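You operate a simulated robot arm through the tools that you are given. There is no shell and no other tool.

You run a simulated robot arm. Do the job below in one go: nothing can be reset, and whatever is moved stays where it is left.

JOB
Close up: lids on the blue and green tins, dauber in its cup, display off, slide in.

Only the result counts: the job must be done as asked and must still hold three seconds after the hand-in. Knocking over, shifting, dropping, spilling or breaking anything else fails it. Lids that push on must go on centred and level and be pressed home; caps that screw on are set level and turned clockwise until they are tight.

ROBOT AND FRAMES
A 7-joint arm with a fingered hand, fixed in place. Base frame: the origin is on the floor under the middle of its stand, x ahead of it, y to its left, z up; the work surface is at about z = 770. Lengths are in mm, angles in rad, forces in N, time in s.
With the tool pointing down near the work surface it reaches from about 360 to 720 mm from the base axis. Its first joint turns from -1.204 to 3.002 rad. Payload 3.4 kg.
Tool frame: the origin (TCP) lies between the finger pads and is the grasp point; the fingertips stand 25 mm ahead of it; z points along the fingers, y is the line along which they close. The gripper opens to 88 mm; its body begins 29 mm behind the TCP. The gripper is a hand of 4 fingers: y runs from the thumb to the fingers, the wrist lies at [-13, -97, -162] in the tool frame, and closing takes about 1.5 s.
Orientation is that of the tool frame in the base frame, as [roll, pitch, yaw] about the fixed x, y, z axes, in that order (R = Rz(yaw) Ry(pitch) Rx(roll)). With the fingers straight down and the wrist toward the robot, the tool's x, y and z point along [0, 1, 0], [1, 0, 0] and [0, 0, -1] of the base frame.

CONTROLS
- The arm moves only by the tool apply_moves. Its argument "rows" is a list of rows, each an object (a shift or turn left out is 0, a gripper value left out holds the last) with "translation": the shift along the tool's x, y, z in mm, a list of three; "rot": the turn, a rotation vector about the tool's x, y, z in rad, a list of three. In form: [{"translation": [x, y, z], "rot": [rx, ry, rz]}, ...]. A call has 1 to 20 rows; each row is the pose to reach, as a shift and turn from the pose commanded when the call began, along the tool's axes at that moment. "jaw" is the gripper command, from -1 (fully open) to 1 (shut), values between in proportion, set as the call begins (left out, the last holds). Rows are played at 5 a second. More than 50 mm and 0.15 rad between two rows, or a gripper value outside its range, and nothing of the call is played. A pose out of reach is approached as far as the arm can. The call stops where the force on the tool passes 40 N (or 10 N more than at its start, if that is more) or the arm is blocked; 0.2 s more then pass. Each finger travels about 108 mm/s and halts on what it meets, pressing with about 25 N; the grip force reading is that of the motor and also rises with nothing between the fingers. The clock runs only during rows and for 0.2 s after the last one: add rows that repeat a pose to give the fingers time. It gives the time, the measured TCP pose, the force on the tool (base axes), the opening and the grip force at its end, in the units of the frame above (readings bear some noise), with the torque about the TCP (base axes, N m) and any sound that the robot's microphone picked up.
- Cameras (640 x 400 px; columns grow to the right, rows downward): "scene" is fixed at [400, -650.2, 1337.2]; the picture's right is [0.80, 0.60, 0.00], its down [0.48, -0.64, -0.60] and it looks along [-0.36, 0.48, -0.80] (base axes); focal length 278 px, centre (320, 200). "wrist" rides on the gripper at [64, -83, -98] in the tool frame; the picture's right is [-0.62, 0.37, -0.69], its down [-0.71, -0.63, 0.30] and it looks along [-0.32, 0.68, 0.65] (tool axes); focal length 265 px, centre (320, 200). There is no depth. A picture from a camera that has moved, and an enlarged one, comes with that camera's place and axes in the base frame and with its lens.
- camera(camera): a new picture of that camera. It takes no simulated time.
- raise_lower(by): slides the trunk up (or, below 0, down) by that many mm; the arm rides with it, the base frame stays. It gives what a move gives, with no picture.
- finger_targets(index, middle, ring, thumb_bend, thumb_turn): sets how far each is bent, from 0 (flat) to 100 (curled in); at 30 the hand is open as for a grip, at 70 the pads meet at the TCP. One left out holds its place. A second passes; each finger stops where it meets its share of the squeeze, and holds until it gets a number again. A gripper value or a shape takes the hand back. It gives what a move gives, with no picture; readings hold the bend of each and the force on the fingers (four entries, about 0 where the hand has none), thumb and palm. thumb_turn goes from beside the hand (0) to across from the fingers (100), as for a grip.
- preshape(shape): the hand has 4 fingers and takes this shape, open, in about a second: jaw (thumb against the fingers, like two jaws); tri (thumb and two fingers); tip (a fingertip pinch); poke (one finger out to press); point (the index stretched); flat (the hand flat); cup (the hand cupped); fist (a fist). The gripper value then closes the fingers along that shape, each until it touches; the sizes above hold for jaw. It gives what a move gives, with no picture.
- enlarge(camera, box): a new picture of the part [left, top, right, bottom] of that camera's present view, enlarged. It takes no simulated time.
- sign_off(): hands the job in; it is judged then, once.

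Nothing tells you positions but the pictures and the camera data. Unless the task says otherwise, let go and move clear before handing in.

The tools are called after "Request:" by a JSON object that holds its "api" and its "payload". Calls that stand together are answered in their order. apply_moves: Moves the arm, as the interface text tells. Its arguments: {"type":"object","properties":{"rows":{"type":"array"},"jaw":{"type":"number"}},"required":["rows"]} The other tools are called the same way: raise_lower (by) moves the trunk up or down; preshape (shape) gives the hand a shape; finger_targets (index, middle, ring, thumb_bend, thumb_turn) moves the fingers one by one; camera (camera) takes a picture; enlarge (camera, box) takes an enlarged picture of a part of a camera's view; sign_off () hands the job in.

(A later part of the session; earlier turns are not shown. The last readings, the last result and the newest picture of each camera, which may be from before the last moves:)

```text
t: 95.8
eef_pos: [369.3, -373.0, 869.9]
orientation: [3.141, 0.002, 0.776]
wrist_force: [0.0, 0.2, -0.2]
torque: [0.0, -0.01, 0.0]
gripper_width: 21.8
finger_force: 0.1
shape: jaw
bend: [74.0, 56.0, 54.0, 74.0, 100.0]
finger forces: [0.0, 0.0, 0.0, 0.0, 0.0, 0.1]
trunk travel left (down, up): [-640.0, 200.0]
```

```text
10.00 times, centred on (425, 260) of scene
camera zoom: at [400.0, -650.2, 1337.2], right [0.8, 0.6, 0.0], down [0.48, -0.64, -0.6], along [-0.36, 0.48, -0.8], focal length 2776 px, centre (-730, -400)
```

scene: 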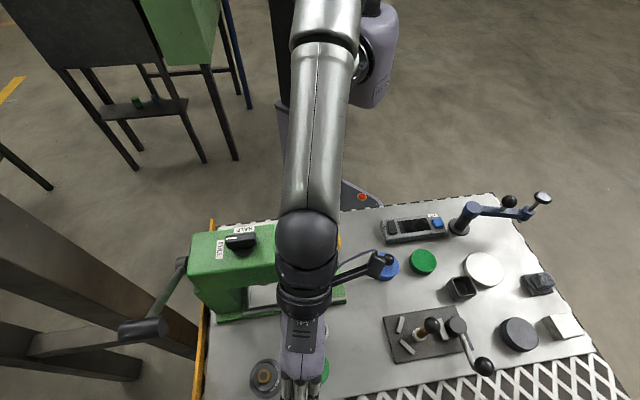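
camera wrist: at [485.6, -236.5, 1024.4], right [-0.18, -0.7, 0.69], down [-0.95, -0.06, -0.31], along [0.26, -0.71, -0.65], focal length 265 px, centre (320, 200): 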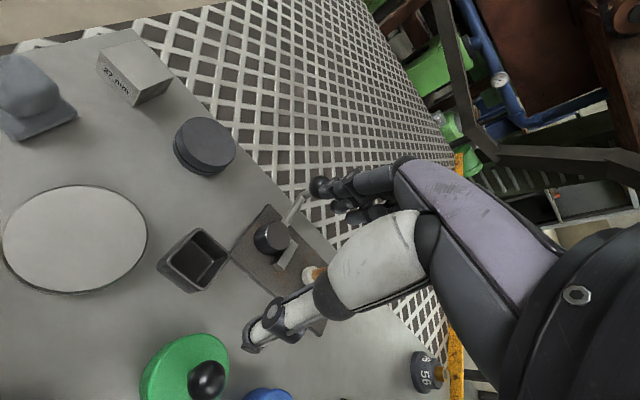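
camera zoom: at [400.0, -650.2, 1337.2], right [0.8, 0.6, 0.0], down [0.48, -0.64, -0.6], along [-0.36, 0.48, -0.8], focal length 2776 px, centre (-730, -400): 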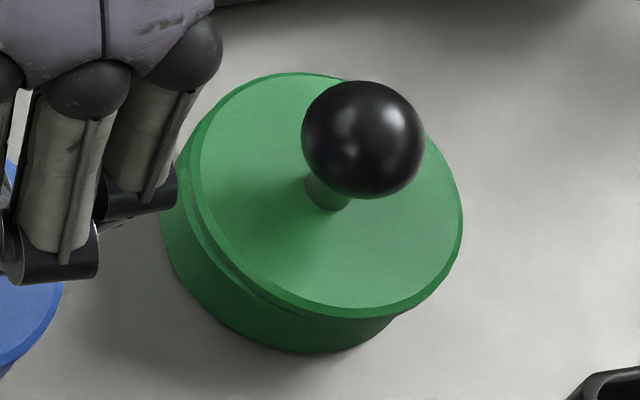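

From the same relative viewpoint, green and blue now look identical. As a reference I'll view blue and the already-closed yellow tin from one common relative pose.

Request:
{"api": "apply_moves", "payload": {"rows": [{"translation": [0, 20, 0], "rot": [0, 0, -0.008]}, {"translation": [0, 41, 0], "rot": [0, 0, -0.008]}, {"translation": [0, 41, 0], "rot": [0, 0, -0.008]}]}}

Request:
{"api": "camera", "payload": {"camera": "wrist"}}

Request:
{"api": "enlarge", "payload": {"camera": "wrist", "box": [200, 270, 300, 370]}}

Request:
{"api": "apply_moves", "payload": {"rows": [{"translation": [-35, -23, 0]}, {"translation": [-72, -46, 0]}, {"translation": [-109.6, -70.3, 0]}, {"translation": [-109.6, -70.3, 0]}]}}

Request:
{"api": "enlarge", "payload": {"camera": "wrist", "box": [200, 270, 300, 370]}}

```text
t: 96.6
eef_pos: [396.1, -400.0, 869.7]
orientation: [3.14, 0.0, 0.785]
wrist_force: [-1.5, 0.8, 0.2]
torque: [-0.02, 0.0, 0.02]
gripper_width: 21.9
finger_force: 0.1
shape: jaw
bend: [74.0, 56.0, 54.0, 74.0, 100.0]
finger forces: [0.0, 0.0, 0.1, 0.1, 0.1, 0.0]
trunk travel left (down, up): [-640.0, 200.0]
```

```text
taken
camera wrist: at [384.3, -296.7, 968.8], right [-0.18, -0.7, 0.69], down [-0.95, -0.06, -0.3], along [0.25, -0.71, -0.65], focal length 265 px, centre (320, 200)
```

wrist: 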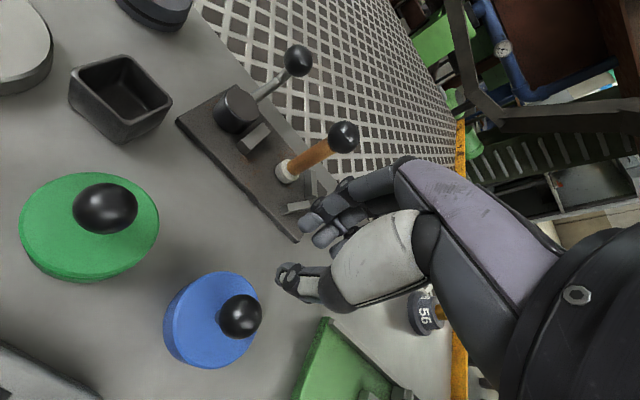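

```text
4.00 times, centred on (250, 320) of wrist
camera zoom: at [384.3, -296.7, 968.8], right [-0.18, -0.7, 0.69], down [-0.95, -0.06, -0.3], along [0.25, -0.71, -0.65], focal length 1062 px, centre (600, -280)
```

zoom: 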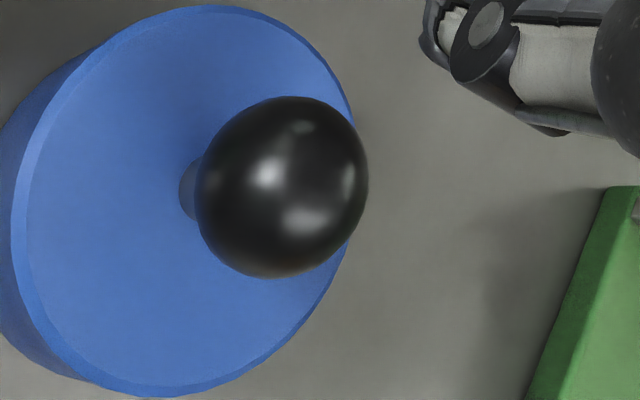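

```text
t: 97.6
eef_pos: [268.9, -429.1, 872.0]
orientation: [3.141, -0.001, 0.782]
wrist_force: [0.5, 0.5, 0.5]
torque: [-0.03, -0.01, -0.04]
gripper_width: 22.1
finger_force: 0.1
shape: jaw
bend: [74.0, 56.0, 54.0, 74.0, 100.0]
finger forces: [0.0, 0.0, 0.0, 0.0, 0.0, 0.0]
trunk travel left (down, up): [-640.0, 200.0]
```

```text
4.00 times, centred on (250, 320) of wrist
camera zoom: at [256.4, -324.7, 970.8], right [-0.18, -0.7, 0.69], down [-0.95, -0.06, -0.3], along [0.25, -0.71, -0.65], focal length 1062 px, centre (600, -280)
```

zoom: 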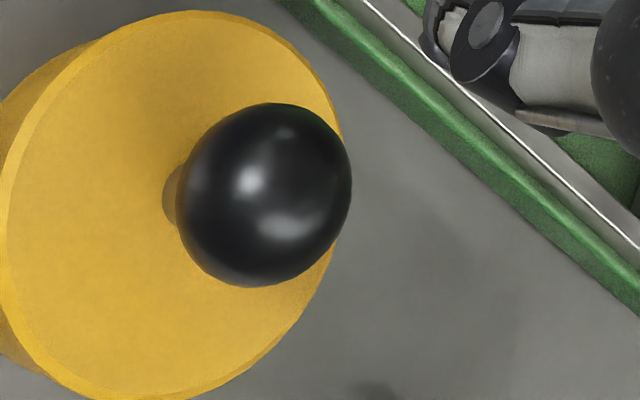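

Yellow and blue match in size and height from the same viewpoint, and green matches blue, so both lids are home. Next is the dauber at bench (17, 662). I'll rise, open the hand and move above it.

Request:
{"api": "apply_moves", "payload": {"rows": [{"translation": [0, 0, -35]}, {"translation": [15, 20, -68]}, {"translation": [45, 56, -70]}, {"translation": [75, 93, -70]}, {"translation": [105, 130, -70]}, {"translation": [133, 166, -70]}, {"translation": [133, 166, -70]}], "jaw": -1}}

Request:
{"api": "camera", "payload": {"camera": "wrist"}}

Request:
{"api": "enlarge", "payload": {"camera": "scene", "box": [370, 260, 510, 390]}}

```text
t: 99.2
eef_pos: [479.7, -450.3, 939.8]
orientation: [3.141, -0.001, 0.785]
wrist_force: [-0.5, 0.6, -0.2]
torque: [0.0, -0.01, 0.04]
gripper_width: 87.7
finger_force: 0.1
shape: jaw
bend: [30.0, 30.0, 30.0, 30.0, 98.0]
finger forces: [0.0, 0.0, 0.1, 0.0, 0.0, 0.1]
trunk travel left (down, up): [-640.0, 200.0]
```

```text
taken
camera wrist: at [466.4, -346.9, 1039.9], right [-0.18, -0.7, 0.69], down [-0.95, -0.06, -0.3], along [0.25, -0.71, -0.65], focal length 265 px, centre (320, 200)
```

wrist: 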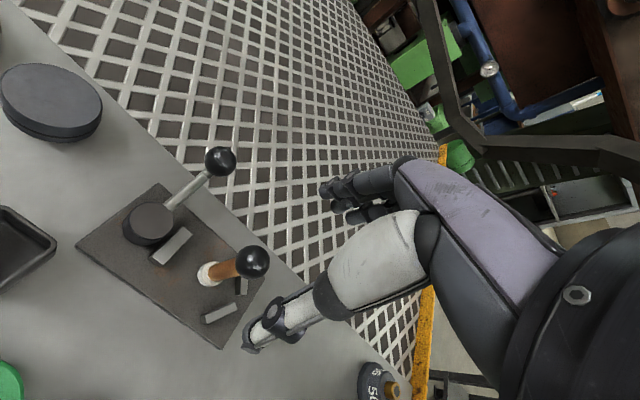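

```text
3.08 times, centred on (440, 325) of scene
camera zoom: at [400.0, -650.2, 1337.2], right [0.8, 0.6, 0.0], down [0.48, -0.64, -0.6], along [-0.36, 0.48, -0.8], focal length 854 px, centre (-49, -185)
```

zoom: 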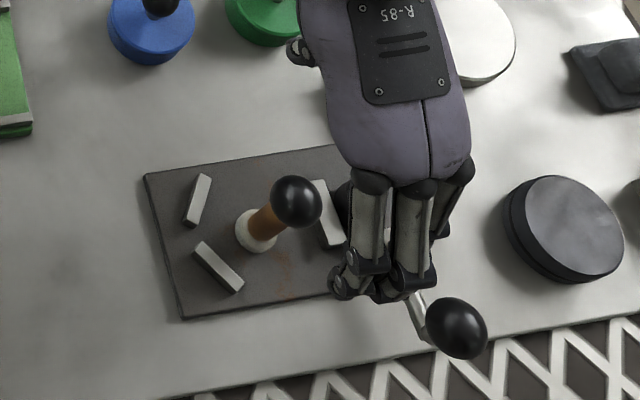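

The dauber axis measures about (-1.3, +5) from the TCP. I'll offset for the way the grip shifts things and lower partway with the fingers astride the ball.

Request:
{"api": "apply_moves", "payload": {"rows": [{"translation": [1.7, 2.5, 20]}, {"translation": [1.7, 2.5, 40]}, {"translation": [1.7, 2.5, 55]}, {"translation": [1.7, 2.5, 55]}]}}

Request:
{"api": "enlarge", "payload": {"camera": "wrist", "box": [180, 180, 380, 320]}}

Request:
{"api": "enlarge", "payload": {"camera": "scene", "box": [390, 280, 490, 370]}}

```text
t: 100.2
eef_pos: [483.1, -453.1, 887.4]
orientation: [3.141, 0.0, 0.786]
wrist_force: [0.6, -0.1, 0.2]
torque: [-0.01, -0.01, -0.02]
gripper_width: 87.6
finger_force: 0.0
shape: jaw
bend: [30.0, 30.0, 30.0, 30.0, 98.0]
finger forces: [0.0, 0.1, 0.0, 0.0, 0.0, 0.1]
trunk travel left (down, up): [-640.0, 200.0]
```

```text
2.86 times, centred on (280, 250) of wrist
camera zoom: at [470.3, -348.4, 985.8], right [-0.18, -0.7, 0.69], down [-0.95, -0.06, -0.3], along [0.25, -0.71, -0.65], focal length 758 px, centre (434, 57)
```

zoom: 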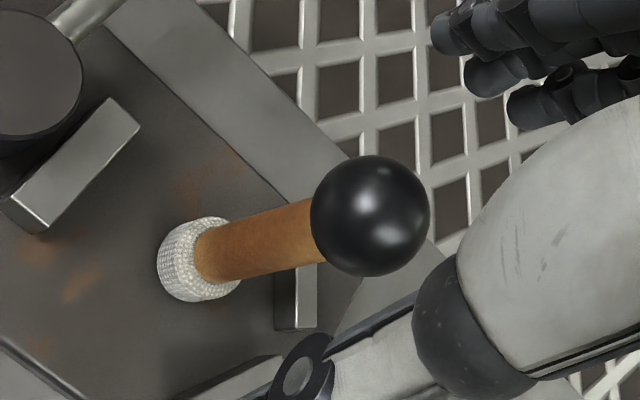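

```text
4.44 times, centred on (440, 325) of scene
camera zoom: at [400.0, -650.2, 1337.2], right [0.8, 0.6, 0.0], down [0.48, -0.64, -0.6], along [-0.36, 0.48, -0.8], focal length 1234 px, centre (-213, -356)
```

zoom: 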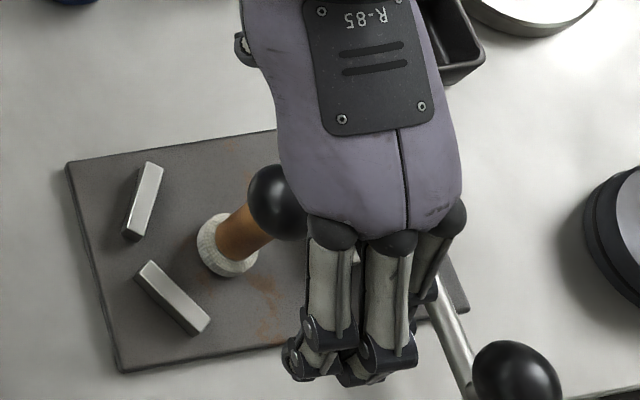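

The ball is at about z 860. I'll correct by about 1 mm, go down to grip height and close.

Request:
{"api": "apply_moves", "payload": {"rows": [{"translation": [-1.3, -0.9, 10]}, {"translation": [-1.3, -0.9, 20]}, {"translation": [-1.3, -0.9, 23.5]}, {"translation": [-1.3, -0.9, 23.5]}]}}

Request:
{"api": "apply_moves", "payload": {"rows": [{}, {}, {}, {}, {}, {}, {}, {}], "jaw": 1}}

Request:
{"api": "enlarge", "payload": {"camera": "wrist", "box": [180, 180, 380, 320]}}

Request:
{"api": "enlarge", "payload": {"camera": "scene", "box": [390, 280, 490, 370]}}

```text
t: 101.2
eef_pos: [484.0, -452.5, 861.4]
orientation: [3.141, 0.0, 0.786]
wrist_force: [0.6, 0.5, -0.1]
torque: [0.01, 0.0, -0.01]
gripper_width: 87.6
finger_force: 0.0
shape: jaw
bend: [30.0, 30.0, 30.0, 30.0, 98.0]
finger forces: [0.0, 0.0, 0.0, 0.0, 0.0, 0.0]
trunk travel left (down, up): [-640.0, 200.0]
```

```text
t: 103.0
eef_pos: [482.5, -452.7, 864.2]
orientation: [3.141, 0.001, 0.786]
wrist_force: [-0.3, 0.6, -0.5]
torque: [0.01, -0.02, 0.04]
gripper_width: 8.3
finger_force: 25.1
shape: jaw
bend: [72.0, 62.0, 70.0, 77.0, 100.0]
finger forces: [3.7, 10.7, 2.8, 0.1, 16.9, 0.0]
trunk travel left (down, up): [-640.0, 200.0]
```

```text
2.86 times, centred on (280, 250) of wrist
camera zoom: at [469.9, -348.8, 961.6], right [-0.18, -0.7, 0.69], down [-0.95, -0.06, -0.3], along [0.25, -0.71, -0.65], focal length 758 px, centre (434, 57)
```

zoom: 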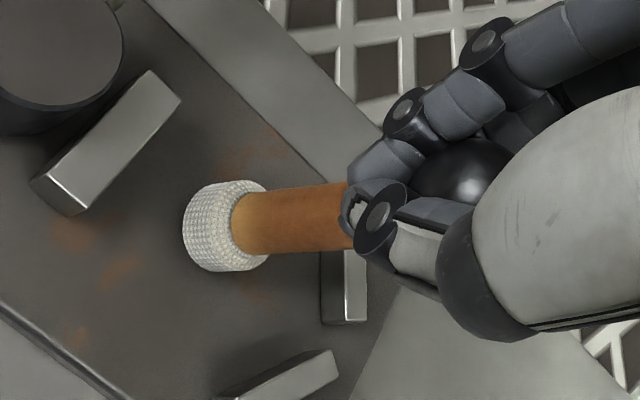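

```text
4.44 times, centred on (440, 325) of scene
camera zoom: at [400.0, -650.2, 1337.2], right [0.8, 0.6, 0.0], down [0.48, -0.64, -0.6], along [-0.36, 0.48, -0.8], focal length 1234 px, centre (-213, -356)
```

zoom: 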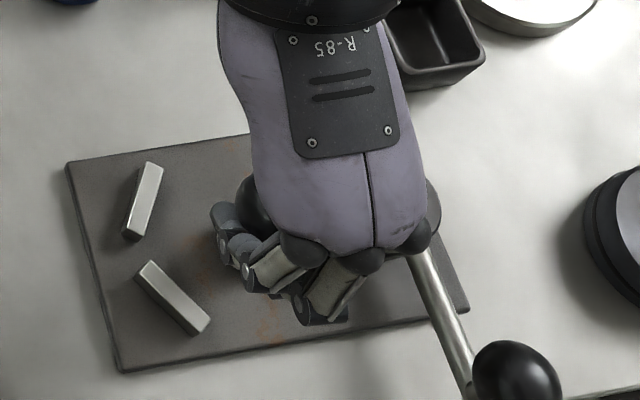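

The fingers hold the dauber, but it seems to lean slightly. I'll lift it a little and measure the lean.

Request:
{"api": "apply_moves", "payload": {"rows": [{"translation": [0, 0, -5]}, {"translation": [0, 0, -20]}, {"translation": [0, 0, -45]}, {"translation": [0, 0, -70]}, {"translation": [0, 0, -70]}]}}

Request:
{"api": "camera", "payload": {"camera": "wrist"}}

Request:
{"api": "enlarge", "payload": {"camera": "wrist", "box": [200, 180, 400, 320]}}

Request:
{"api": "enlarge", "payload": {"camera": "scene", "box": [380, 240, 500, 370]}}

```text
t: 104.2
eef_pos: [480.9, -452.1, 931.4]
orientation: [3.141, 0.001, 0.784]
wrist_force: [-0.1, 0.2, -1.0]
torque: [-0.03, 0.03, -0.03]
gripper_width: 8.7
finger_force: 25.0
shape: jaw
bend: [72.0, 62.0, 70.0, 77.0, 100.0]
finger forces: [3.5, 10.1, 3.0, 0.1, 17.4, 0.0]
trunk travel left (down, up): [-640.0, 200.0]
```

```text
taken
camera wrist: at [468.8, -348.8, 1031.3], right [-0.18, -0.7, 0.69], down [-0.95, -0.06, -0.3], along [0.25, -0.71, -0.65], focal length 265 px, centre (320, 200)
```

wrist: 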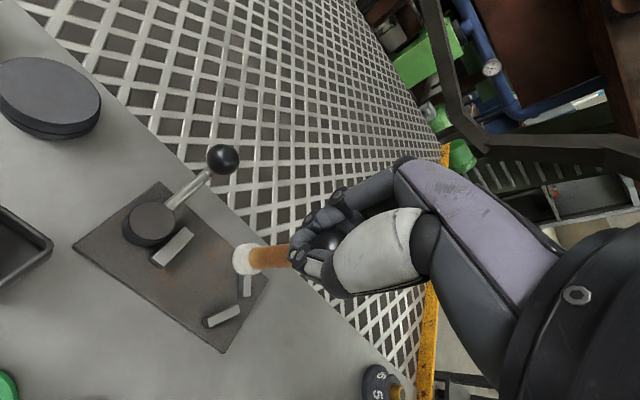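

```text
2.86 times, centred on (300, 250) of wrist
camera zoom: at [468.8, -348.8, 1031.3], right [-0.18, -0.7, 0.69], down [-0.95, -0.06, -0.3], along [0.25, -0.71, -0.65], focal length 758 px, centre (377, 57)
```

zoom: 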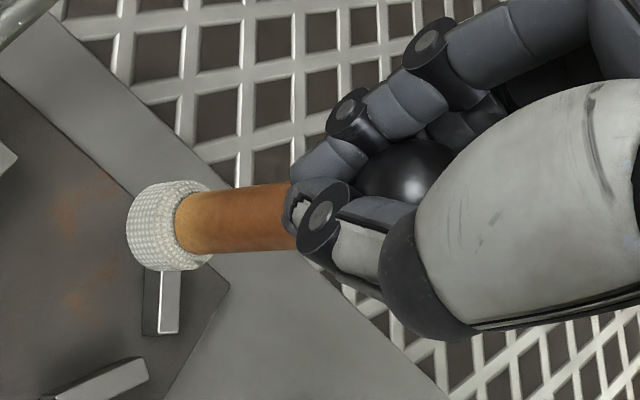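

```text
3.08 times, centred on (440, 305) of scene
camera zoom: at [400.0, -650.2, 1337.2], right [0.8, 0.6, 0.0], down [0.48, -0.64, -0.6], along [-0.36, 0.48, -0.8], focal length 854 px, centre (-49, -123)
```

zoom: 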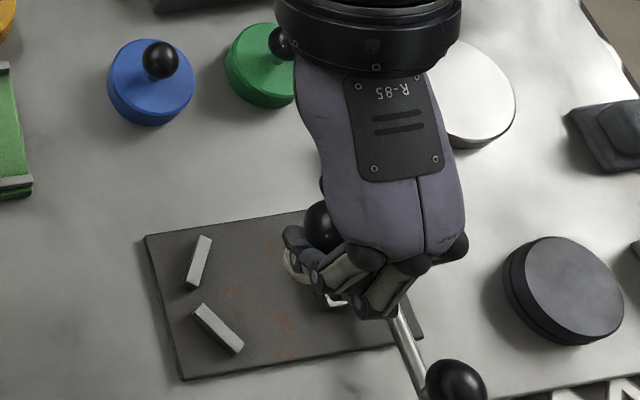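

The dauber leans about 0.15 rad, with its foot toward +x. I'll carry it toward the cup and tilt the hand by the same amount so the dauber hangs upright.

Request:
{"api": "apply_moves", "payload": {"rows": [{"translation": [30, -18, -5], "rot": [0, -0.04, 0]}, {"translation": [60, -36, -5], "rot": [0.01, -0.08, 0]}, {"translation": [90, -54, -5], "rot": [0.02, -0.12, 0]}, {"translation": [119, -71, -5], "rot": [0.02, -0.15, 0]}, {"translation": [119, -71, -5], "rot": [0.02, -0.15, 0]}]}}

Request:
{"api": "camera", "payload": {"camera": "wrist"}}

Request:
{"api": "enlarge", "payload": {"camera": "wrist", "box": [200, 180, 400, 320]}}

Request:
{"api": "enlarge", "payload": {"camera": "scene", "box": [420, 210, 520, 320]}}

```text
t: 105.4
eef_pos: [507.2, -353.0, 926.0]
orientation: [-3.101, 0.136, 0.775]
wrist_force: [-0.2, -0.2, -0.5]
torque: [0.04, 0.01, 0.02]
gripper_width: 8.5
finger_force: 25.2
shape: jaw
bend: [72.0, 62.0, 70.0, 78.0, 100.0]
finger forces: [3.1, 10.4, 3.3, 0.1, 18.8, 0.0]
out of reach, approached as far as the arm can: row 4, 5
trunk travel left (down, up): [-640.0, 200.0]
```

```text
taken
camera wrist: at [507.6, -242.3, 1017.8], right [-0.1, -0.65, 0.76], down [-0.98, -0.06, -0.18], along [0.16, -0.76, -0.63], focal length 265 px, centre (320, 200)
```

wrist: 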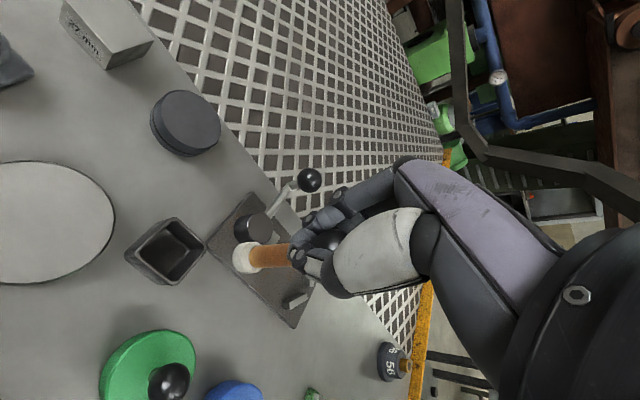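

```text
2.86 times, centred on (300, 250) of wrist
camera zoom: at [507.6, -242.3, 1017.8], right [-0.1, -0.65, 0.76], down [-0.98, -0.06, -0.18], along [0.16, -0.76, -0.63], focal length 758 px, centre (377, 57)
```

zoom: 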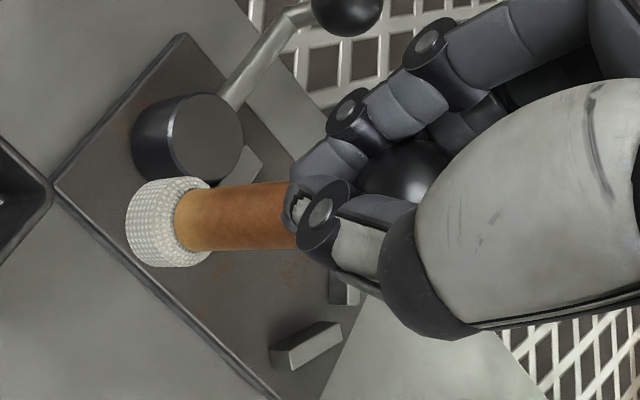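

```text
3.64 times, centred on (470, 265) of scene
camera zoom: at [400.0, -650.2, 1337.2], right [0.8, 0.6, 0.0], down [0.48, -0.64, -0.6], along [-0.36, 0.48, -0.8], focal length 1010 px, centre (-226, -36)
```

zoom: 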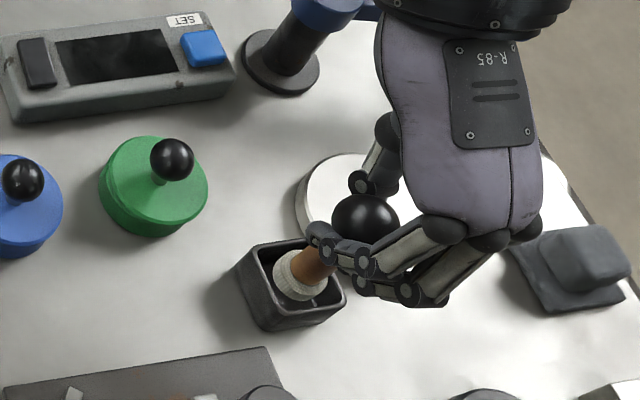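

The view over the cup is clear: the dauber is nearly upright, with its foot about 3 mm toward +s. It still has to move about (+27, -14.5) to centre over the cup, so I'll move sideways at this height.

Request:
{"api": "apply_moves", "payload": {"rows": [{"translation": [13, -7.5, -1.5]}, {"translation": [26.6, -14.9, -3]}, {"translation": [26.6, -14.9, -3]}]}}

Request:
{"api": "enlarge", "payload": {"camera": "scene", "box": [420, 210, 520, 320]}}

Request:
{"api": "enlarge", "payload": {"camera": "wrist", "box": [180, 180, 380, 320]}}

```text
t: 106.2
eef_pos: [510.7, -351.9, 925.5]
orientation: [-3.108, 0.129, 0.773]
wrist_force: [-0.1, 0.1, 0.2]
torque: [0.01, 0.06, 0.01]
gripper_width: 8.3
finger_force: 24.9
shape: jaw
bend: [72.0, 62.0, 70.0, 78.0, 100.0]
finger forces: [3.1, 10.4, 3.3, 0.0, 18.8, 0.2]
out of reach, approached as far as the arm can: row 1, 2, 3
trunk travel left (down, up): [-640.0, 200.0]
```

```text
3.64 times, centred on (470, 265) of scene
camera zoom: at [400.0, -650.2, 1337.2], right [0.8, 0.6, 0.0], down [0.48, -0.64, -0.6], along [-0.36, 0.48, -0.8], focal length 1010 px, centre (-226, -36)
```

zoom: 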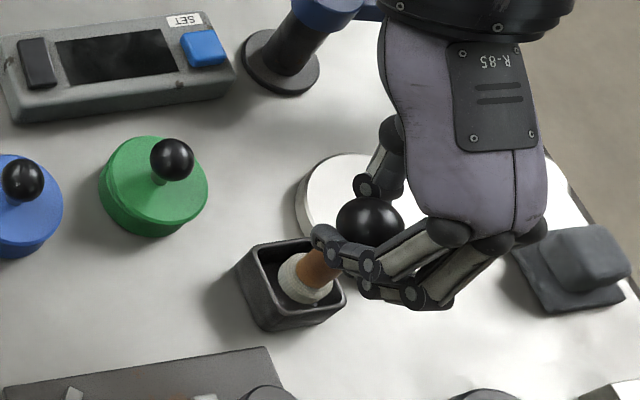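

```text
2.86 times, centred on (280, 250) of wrist
camera zoom: at [509.2, -241.8, 1016.9], right [-0.1, -0.65, 0.75], down [-0.98, -0.06, -0.19], along [0.17, -0.76, -0.63], focal length 758 px, centre (434, 57)
```

zoom: 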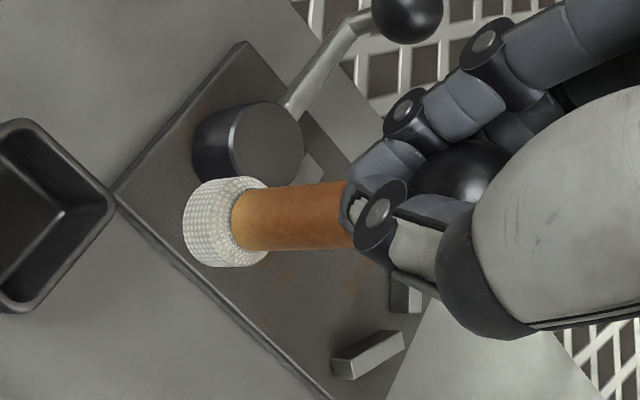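

The arm is at a joint limit in this orientation. I'll yaw the hand about the vertical toward the arm's natural direction, keeping the dauber upright, and see if that frees it.

Request:
{"api": "apply_moves", "payload": {"rows": [{"rot": [-0.014, -0.004, -0.1]}, {"rot": [-0.027, -0.008, -0.198]}, {"translation": [6, -4, -0.8], "rot": [-0.034, -0.01, -0.247]}, {"translation": [12, -7, -1.4], "rot": [-0.034, -0.01, -0.247]}, {"translation": [12, -7, -1.4], "rot": [-0.034, -0.01, -0.247]}]}}

Request:
{"api": "enlarge", "payload": {"camera": "scene", "box": [420, 210, 520, 320]}}

```text
t: 107.4
eef_pos: [509.8, -340.6, 917.3]
orientation: [-3.093, 0.149, 1.015]
wrist_force: [-0.3, 0.1, -0.1]
torque: [-0.01, 0.01, 0.0]
gripper_width: 8.2
finger_force: 25.1
shape: jaw
bend: [72.0, 62.0, 70.0, 78.0, 100.0]
finger forces: [2.9, 10.4, 3.5, 0.0, 19.0, 0.0]
trunk travel left (down, up): [-640.0, 200.0]
```

```text
3.64 times, centred on (470, 265) of scene
camera zoom: at [400.0, -650.2, 1337.2], right [0.8, 0.6, 0.0], down [0.48, -0.64, -0.6], along [-0.36, 0.48, -0.8], focal length 1010 px, centre (-226, -36)
```

zoom: 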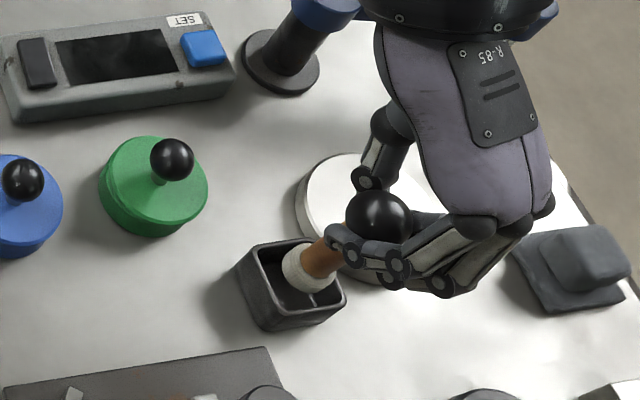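

Request:
{"api": "enlarge", "payload": {"camera": "scene", "box": [440, 235, 490, 275]}}

Request:
{"api": "enlarge", "payload": {"camera": "wrist", "box": [180, 180, 380, 320]}}

```text
10.00 times, centred on (465, 255) of scene
camera zoom: at [400.0, -650.2, 1337.2], right [0.8, 0.6, 0.0], down [0.48, -0.64, -0.6], along [-0.36, 0.48, -0.8], focal length 2776 px, centre (-1130, -350)
```

zoom: 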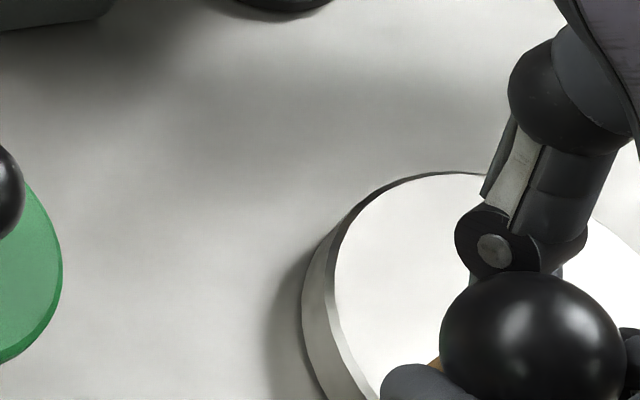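

```text
2.86 times, centred on (280, 250) of wrist
camera zoom: at [485.8, -232.7, 1009.3], right [0.07, -0.65, 0.76], down [-0.94, -0.3, -0.16], along [0.33, -0.7, -0.63], focal length 758 px, centre (434, 57)
```

zoom: 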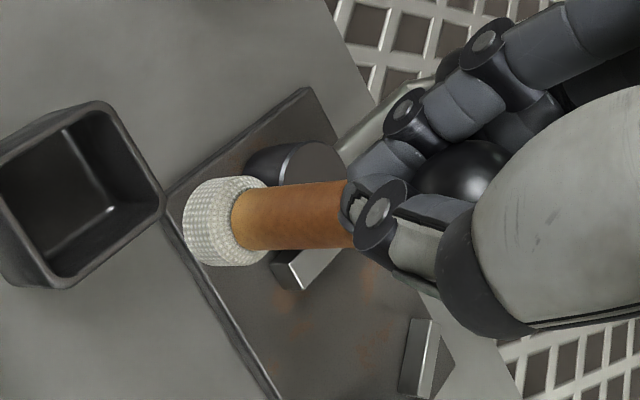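

Request:
{"api": "enlarge", "payload": {"camera": "scene", "box": [440, 255, 490, 300]}}

```text
8.89 times, centred on (465, 278) of scene
camera zoom: at [400.0, -650.2, 1337.2], right [0.8, 0.6, 0.0], down [0.48, -0.64, -0.6], along [-0.36, 0.48, -0.8], focal length 2468 px, centre (-969, -489)
```

zoom: 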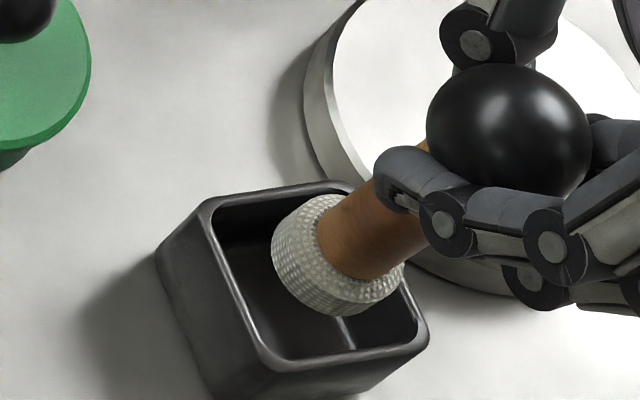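

The dauber is now upright within about 2°. Its foot is at about (111, 602) and the cup opening's centre is at (130, 591), so I'll shift across and check from above.

Request:
{"api": "apply_moves", "payload": {"rows": [{"translation": [10.5, -3.5, -1.4]}, {"translation": [20.9, -7, -2.8]}, {"translation": [20.9, -7, -2.8]}]}}

Request:
{"api": "enlarge", "payload": {"camera": "scene", "box": [440, 255, 490, 300]}}

Request:
{"api": "enlarge", "payload": {"camera": "wrist", "box": [180, 180, 380, 320]}}

```text
t: 108.4
eef_pos: [510.4, -321.9, 893.1]
orientation: [-3.049, 0.169, 1.014]
wrist_force: [0.5, 0.5, -0.9]
torque: [-0.01, -0.01, 0.01]
gripper_width: 8.6
finger_force: 25.0
shape: jaw
bend: [72.0, 62.0, 70.0, 78.0, 100.0]
finger forces: [2.7, 10.6, 3.4, 0.0, 19.4, 0.0]
trunk travel left (down, up): [-640.0, 200.0]
stopped in row 3: the arm was blocked; the commanded pose is now the measured one
```

```text
8.89 times, centred on (465, 278) of scene
camera zoom: at [400.0, -650.2, 1337.2], right [0.8, 0.6, 0.0], down [0.48, -0.64, -0.6], along [-0.36, 0.48, -0.8], focal length 2468 px, centre (-969, -489)
```

zoom: 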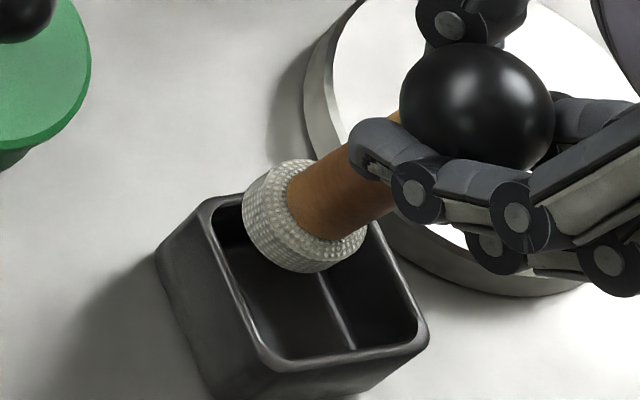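

```text
2.86 times, centred on (280, 250) of wrist
camera zoom: at [491.2, -214.9, 987.5], right [0.1, -0.65, 0.75], down [-0.95, -0.29, -0.12], along [0.29, -0.7, -0.65], focal length 758 px, centre (434, 57)
```

zoom: 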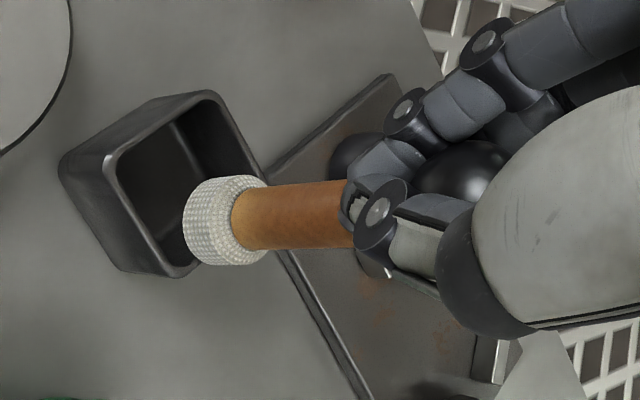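

The arm ran into its limit and sagged, though nothing touched. That much tilt isn't workable here, so I'll rise, take out half the tilt, and reassess. The cup has room for a slightly leaning dauber.

Request:
{"api": "apply_moves", "payload": {"rows": [{"translation": [-3, -1.6, -17]}, {"translation": [-5.9, -3.2, -34.4], "rot": [-0.03, 0.03, 0]}, {"translation": [-5.9, -3.2, -34.4], "rot": [-0.07, 0.085, 0]}, {"translation": [-5.9, -3.2, -34.4], "rot": [-0.07, 0.085, 0]}]}}

Request:
{"api": "enlarge", "payload": {"camera": "scene", "box": [430, 220, 500, 300]}}

```text
t: 109.4
eef_pos: [509.1, -327.4, 923.3]
orientation: [-3.105, 0.077, 0.999]
wrist_force: [-1.0, -0.3, -1.1]
torque: [0.01, 0.03, 0.01]
gripper_width: 8.6
finger_force: 25.1
shape: jaw
bend: [72.0, 62.0, 70.0, 78.0, 100.0]
finger forces: [2.8, 10.3, 3.4, 0.0, 19.1, 0.1]
trunk travel left (down, up): [-640.0, 200.0]
```

```text
5.00 times, centred on (465, 260) of scene
camera zoom: at [400.0, -650.2, 1337.2], right [0.8, 0.6, 0.0], down [0.48, -0.64, -0.6], along [-0.36, 0.48, -0.8], focal length 1388 px, centre (-405, -100)
```

zoom: 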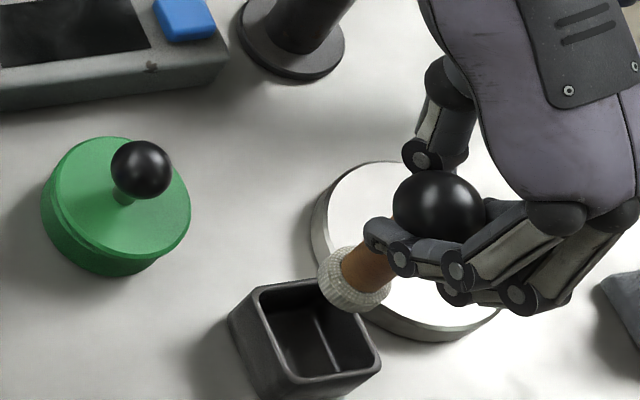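

Request:
{"api": "enlarge", "payload": {"camera": "scene", "box": [445, 250, 490, 290]}}

Request:
{"api": "enlarge", "payload": {"camera": "wrist", "box": [180, 180, 380, 320]}}

```text
10.00 times, centred on (468, 270) of scene
camera zoom: at [400.0, -650.2, 1337.2], right [0.8, 0.6, 0.0], down [0.48, -0.64, -0.6], along [-0.36, 0.48, -0.8], focal length 2776 px, centre (-1155, -500)
```

zoom: 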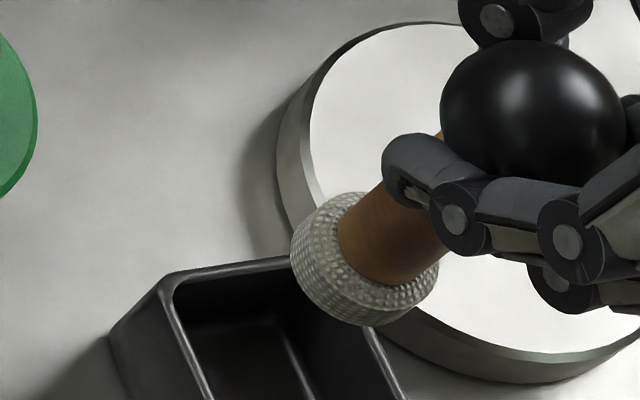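

```text
2.86 times, centred on (280, 250) of wrist
camera zoom: at [481.2, -223.9, 1018.8], right [0.02, -0.69, 0.73], down [-0.94, -0.27, -0.23], along [0.35, -0.67, -0.65], focal length 758 px, centre (434, 57)
```

zoom: 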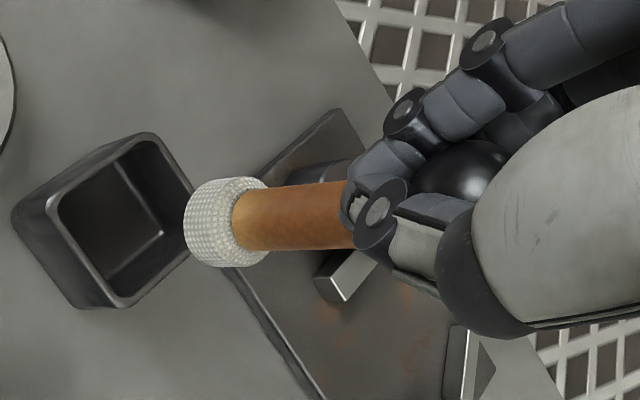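

Now the arm follows freely and the dauber leans only about 0.05 rad. Its foot is about 6 mm short in s, so I'll shift and lower to just above the cup rim.

Request:
{"api": "apply_moves", "payload": {"rows": [{"translation": [5.9, 1, -0.5]}, {"translation": [6.8, 1.4, 11.5]}, {"translation": [7.8, 1.9, 24.4]}, {"translation": [7.8, 1.9, 24.4]}]}}

Request:
{"api": "enlarge", "payload": {"camera": "scene", "box": [440, 255, 490, 300]}}

Request:
{"api": "enlarge", "payload": {"camera": "wrist", "box": [180, 180, 380, 320]}}

```text
t: 110.4
eef_pos: [509.5, -323.4, 900.2]
orientation: [-3.105, 0.064, 0.991]
wrist_force: [-0.1, 0.8, 0.0]
torque: [0.0, 0.0, -0.02]
gripper_width: 8.5
finger_force: 25.1
shape: jaw
bend: [72.0, 62.0, 70.0, 78.0, 100.0]
finger forces: [2.7, 10.3, 3.4, 0.0, 19.2, 0.0]
trunk travel left (down, up): [-640.0, 200.0]
```

```text
8.89 times, centred on (465, 278) of scene
camera zoom: at [400.0, -650.2, 1337.2], right [0.8, 0.6, 0.0], down [0.48, -0.64, -0.6], along [-0.36, 0.48, -0.8], focal length 2468 px, centre (-969, -489)
```

zoom: 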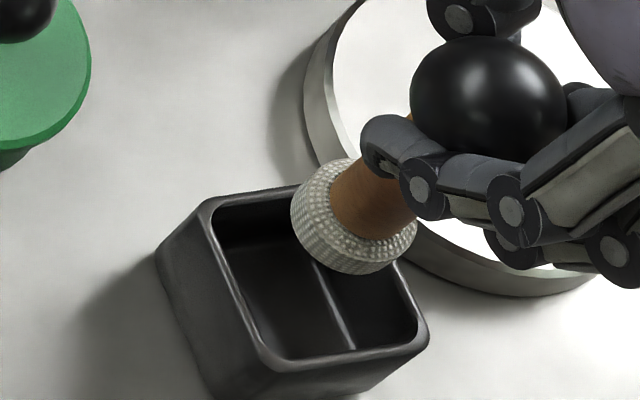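

```text
2.86 times, centred on (280, 250) of wrist
camera zoom: at [482.7, -221.2, 996.9], right [0.01, -0.7, 0.72], down [-0.94, -0.26, -0.24], along [0.35, -0.67, -0.66], focal length 758 px, centre (434, 57)
```

zoom: 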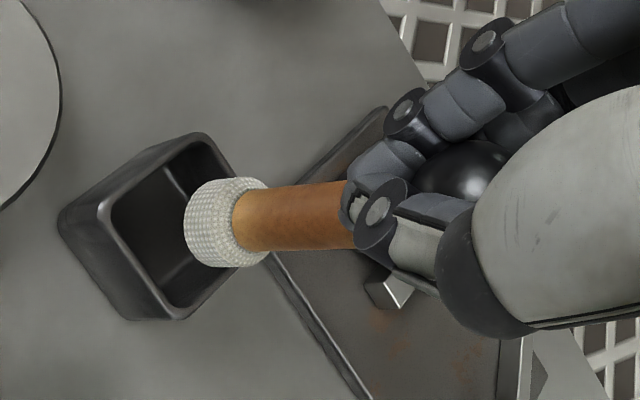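

The foot is within 1–2 mm of the cup's centre. I'll nudge it and lower about 20 mm so it just enters.

Request:
{"api": "apply_moves", "payload": {"rows": [{"translation": [0.8, 1.2, 0]}, {"translation": [1.3, 1.5, 8]}, {"translation": [1.7, 1.7, 14]}, {"translation": [2.05, 1.9, 19.8]}, {"translation": [2.05, 1.9, 19.8]}]}}

Request:
{"api": "enlarge", "payload": {"camera": "scene", "box": [440, 255, 490, 300]}}

Request:
{"api": "enlarge", "payload": {"camera": "wrist", "box": [180, 180, 380, 320]}}

```text
t: 111.6
eef_pos: [512.6, -322.2, 881.3]
orientation: [-3.112, 0.073, 0.997]
wrist_force: [-0.2, -0.7, -0.2]
torque: [-0.02, 0.01, -0.03]
gripper_width: 8.2
finger_force: 25.0
shape: jaw
bend: [72.0, 62.0, 70.0, 78.0, 100.0]
finger forces: [2.5, 10.3, 3.4, 0.0, 19.2, 0.0]
trunk travel left (down, up): [-640.0, 200.0]
```

```text
8.89 times, centred on (465, 278) of scene
camera zoom: at [400.0, -650.2, 1337.2], right [0.8, 0.6, 0.0], down [0.48, -0.64, -0.6], along [-0.36, 0.48, -0.8], focal length 2468 px, centre (-969, -489)
```

zoom: 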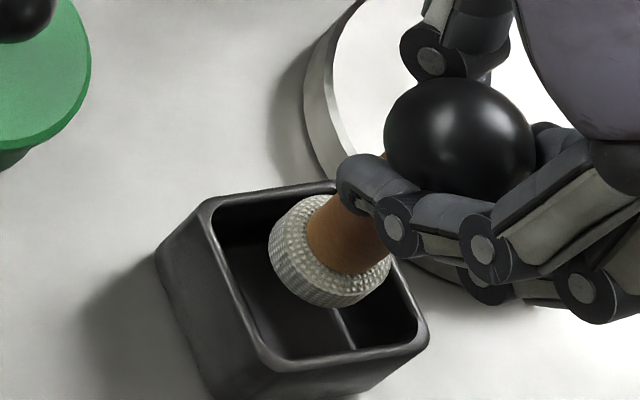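

```text
2.86 times, centred on (280, 250) of wrist
camera zoom: at [484.6, -218.9, 977.7], right [0.02, -0.69, 0.72], down [-0.93, -0.27, -0.23], along [0.36, -0.67, -0.65], focal length 758 px, centre (434, 57)
```

zoom: 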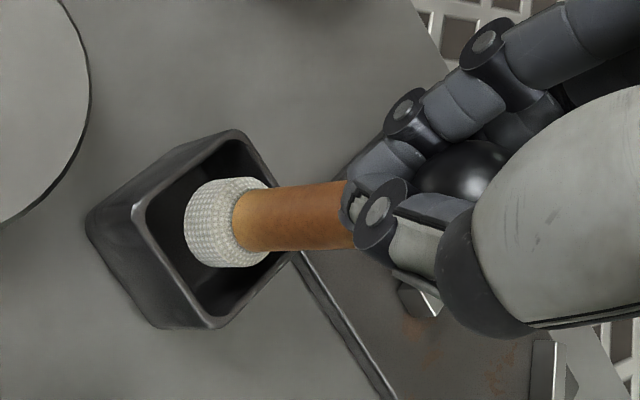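

The foot is inside the opening with about 2 mm to spare all round. I'll lower it toward the cup's floor, watching the force.

Request:
{"api": "apply_moves", "payload": {"rows": [{"translation": [0, 0.1, 5]}, {"translation": [0.3, 0.2, 10]}, {"translation": [0.6, 0.3, 14]}, {"translation": [0.8, 0.4, 17]}, {"translation": [0.8, 0.4, 17]}]}}

Request:
{"api": "enlarge", "payload": {"camera": "scene", "box": [440, 255, 490, 300]}}

Request:
{"api": "enlarge", "payload": {"camera": "wrist", "box": [180, 180, 380, 320]}}

```text
t: 112.8
eef_pos: [513.2, -321.7, 866.5]
orientation: [-3.116, 0.078, 1.002]
wrist_force: [-0.3, -0.5, 0.0]
torque: [-0.01, 0.0, 0.0]
gripper_width: 8.6
finger_force: 24.7
shape: jaw
bend: [72.0, 62.0, 70.0, 78.0, 100.0]
finger forces: [2.5, 10.3, 3.4, 0.0, 19.2, 0.0]
trunk travel left (down, up): [-640.0, 200.0]
```

```text
8.89 times, centred on (465, 278) of scene
camera zoom: at [400.0, -650.2, 1337.2], right [0.8, 0.6, 0.0], down [0.48, -0.64, -0.6], along [-0.36, 0.48, -0.8], focal length 2468 px, centre (-969, -489)
```

zoom: 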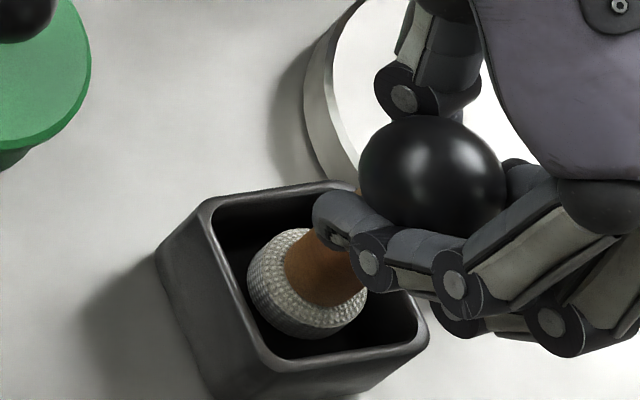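

```text
2.86 times, centred on (280, 250) of wrist
camera zoom: at [485.8, -218.5, 961.4], right [0.02, -0.68, 0.73], down [-0.93, -0.28, -0.23], along [0.36, -0.68, -0.64], focal length 758 px, centre (434, 57)
```

zoom: 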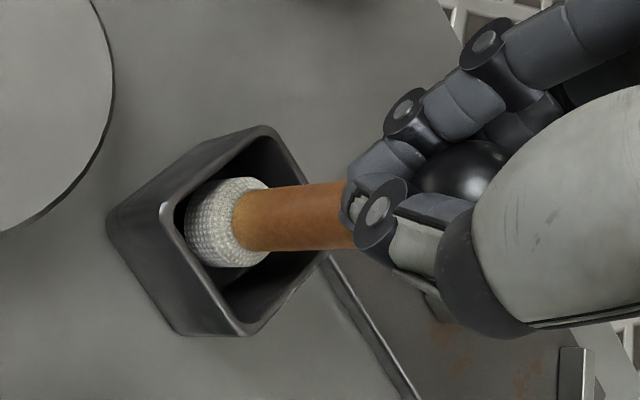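

The foot is well inside the cup with no contact yet. I'll lower the last few millimetres until it touches the floor.

Request:
{"api": "apply_moves", "payload": {"rows": [{"translation": [0.1, 0.1, 2]}, {"translation": [0.2, 0.1, 4]}, {"translation": [0.3, 0.2, 5.5]}, {"translation": [0.4, 0.2, 7]}, {"translation": [0.4, 0.2, 7]}]}}

Request:
{"api": "enlarge", "payload": {"camera": "scene", "box": [440, 255, 490, 300]}}

Request:
{"api": "enlarge", "payload": {"camera": "wrist", "box": [180, 180, 380, 320]}}

```text
t: 114.0
eef_pos: [515.5, -321.2, 860.5]
orientation: [-3.118, 0.083, 1.004]
wrist_force: [-0.3, 0.3, -1.7]
torque: [-0.04, -0.03, 0.0]
gripper_width: 8.2
finger_force: 25.1
shape: jaw
bend: [72.0, 62.0, 70.0, 78.0, 100.0]
finger forces: [2.6, 10.4, 3.3, 0.0, 19.3, 0.0]
trunk travel left (down, up): [-640.0, 200.0]
```

```text
8.89 times, centred on (465, 278) of scene
camera zoom: at [400.0, -650.2, 1337.2], right [0.8, 0.6, 0.0], down [0.48, -0.64, -0.6], along [-0.36, 0.48, -0.8], focal length 2468 px, centre (-969, -489)
```

zoom: 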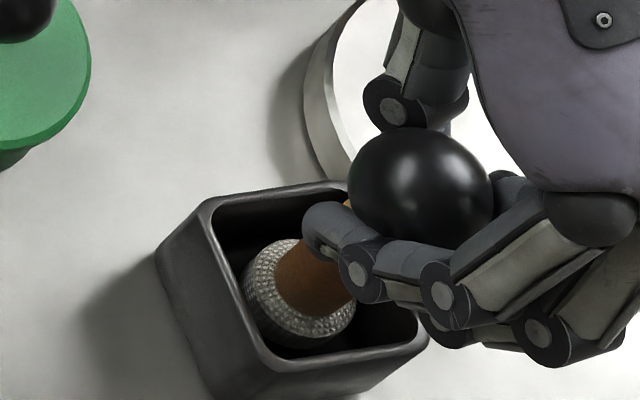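

```text
2.86 times, centred on (280, 250) of wrist
camera zoom: at [486.1, -217.7, 954.4], right [0.02, -0.68, 0.73], down [-0.93, -0.28, -0.23], along [0.36, -0.68, -0.64], focal length 758 px, centre (434, 57)
```

zoom: 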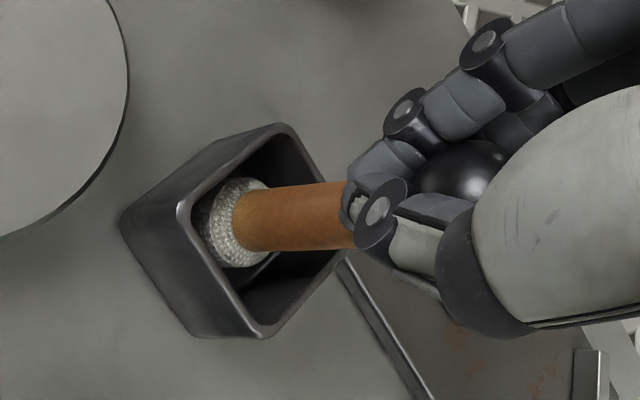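

Request:
{"api": "apply_moves", "payload": {"rows": [{"translation": [0.1, 0, 1]}, {"translation": [0.1, 0.1, 2]}, {"translation": [0.2, 0.1, 3]}, {"translation": [0.2, 0.1, 4]}, {"translation": [0.2, 0.1, 4]}]}}

Request:
{"api": "enlarge", "payload": {"camera": "scene", "box": [440, 255, 490, 300]}}

Request:
{"api": "enlarge", "payload": {"camera": "wrist", "box": [180, 180, 380, 320]}}

```text
t: 115.2
eef_pos: [515.0, -319.8, 857.9]
orientation: [-3.12, 0.083, 1.004]
wrist_force: [0.8, -0.1, 3.8]
torque: [-0.02, -0.01, 0.05]
gripper_width: 8.3
finger_force: 24.8
shape: jaw
bend: [72.0, 62.0, 70.0, 78.0, 100.0]
finger forces: [2.3, 10.6, 3.1, 0.1, 20.2, 0.0]
trunk travel left (down, up): [-640.0, 200.0]
```

```text
8.89 times, centred on (465, 278) of scene
camera zoom: at [400.0, -650.2, 1337.2], right [0.8, 0.6, 0.0], down [0.48, -0.64, -0.6], along [-0.36, 0.48, -0.8], focal length 2468 px, centre (-969, -489)
```

zoom: 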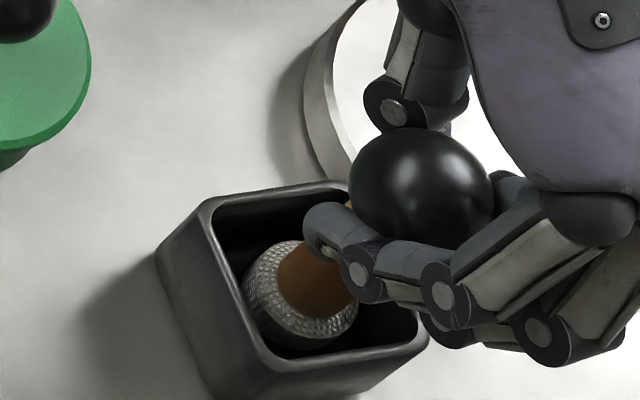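

```text
2.86 times, centred on (280, 250) of wrist
camera zoom: at [486.1, -216.5, 952.3], right [0.02, -0.68, 0.73], down [-0.93, -0.28, -0.23], along [0.36, -0.68, -0.64], focal length 758 px, centre (434, 57)
```

zoom: 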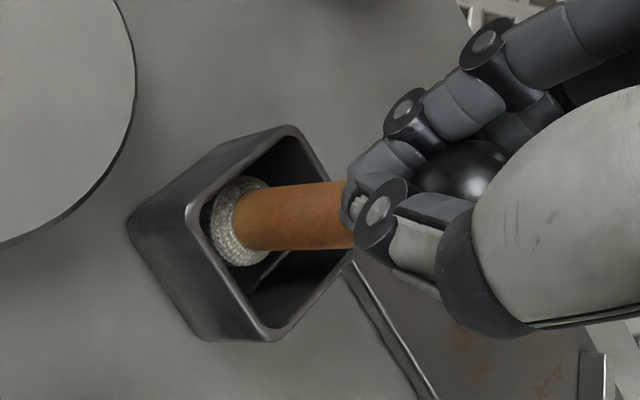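

The foot is on the cup's floor, with about 4 N on it. I'll ease off slightly and open the fingers gently.

Request:
{"api": "apply_moves", "payload": {"rows": [{"translation": [-0.1, 0, -1.2]}, {"translation": [-0.1, 0, -1.8]}]}}

Request:
{"api": "apply_moves", "payload": {"rows": [{}, {}, {}, {}], "jaw": 0.4}}

Request:
{"api": "enlarge", "payload": {"camera": "scene", "box": [440, 255, 490, 300]}}

Request:
{"api": "enlarge", "payload": {"camera": "wrist", "box": [180, 180, 380, 320]}}

```text
t: 115.8
eef_pos: [515.3, -320.7, 858.4]
orientation: [-3.118, 0.084, 1.004]
wrist_force: [1.0, 0.6, 2.9]
torque: [-0.03, -0.04, 0.0]
gripper_width: 8.7
finger_force: 25.0
shape: jaw
bend: [72.0, 62.0, 70.0, 78.0, 100.0]
finger forces: [1.8, 11.0, 3.3, 0.0, 19.8, 0.0]
trunk travel left (down, up): [-640.0, 200.0]
```

```text
t: 116.8
eef_pos: [515.7, -320.3, 857.3]
orientation: [-3.12, 0.081, 1.004]
wrist_force: [0.0, 0.4, -0.3]
torque: [0.02, 0.0, -0.02]
gripper_width: 26.1
finger_force: 0.0
shape: jaw
bend: [74.0, 54.0, 51.0, 74.0, 100.0]
finger forces: [0.0, 0.1, 0.0, 0.0, 0.0, 0.0]
trunk travel left (down, up): [-640.0, 200.0]
```

```text
8.89 times, centred on (465, 278) of scene
camera zoom: at [400.0, -650.2, 1337.2], right [0.8, 0.6, 0.0], down [0.48, -0.64, -0.6], along [-0.36, 0.48, -0.8], focal length 2468 px, centre (-969, -489)
```

zoom: 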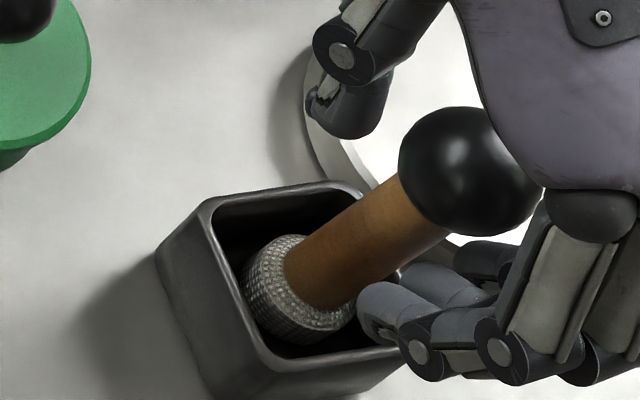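

```text
2.86 times, centred on (280, 250) of wrist
camera zoom: at [486.0, -216.3, 953.1], right [0.02, -0.68, 0.73], down [-0.93, -0.28, -0.23], along [0.36, -0.68, -0.64], focal length 758 px, centre (434, 57)
```

zoom: 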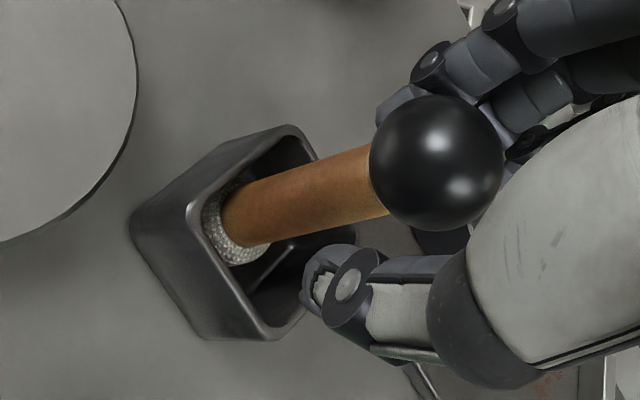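

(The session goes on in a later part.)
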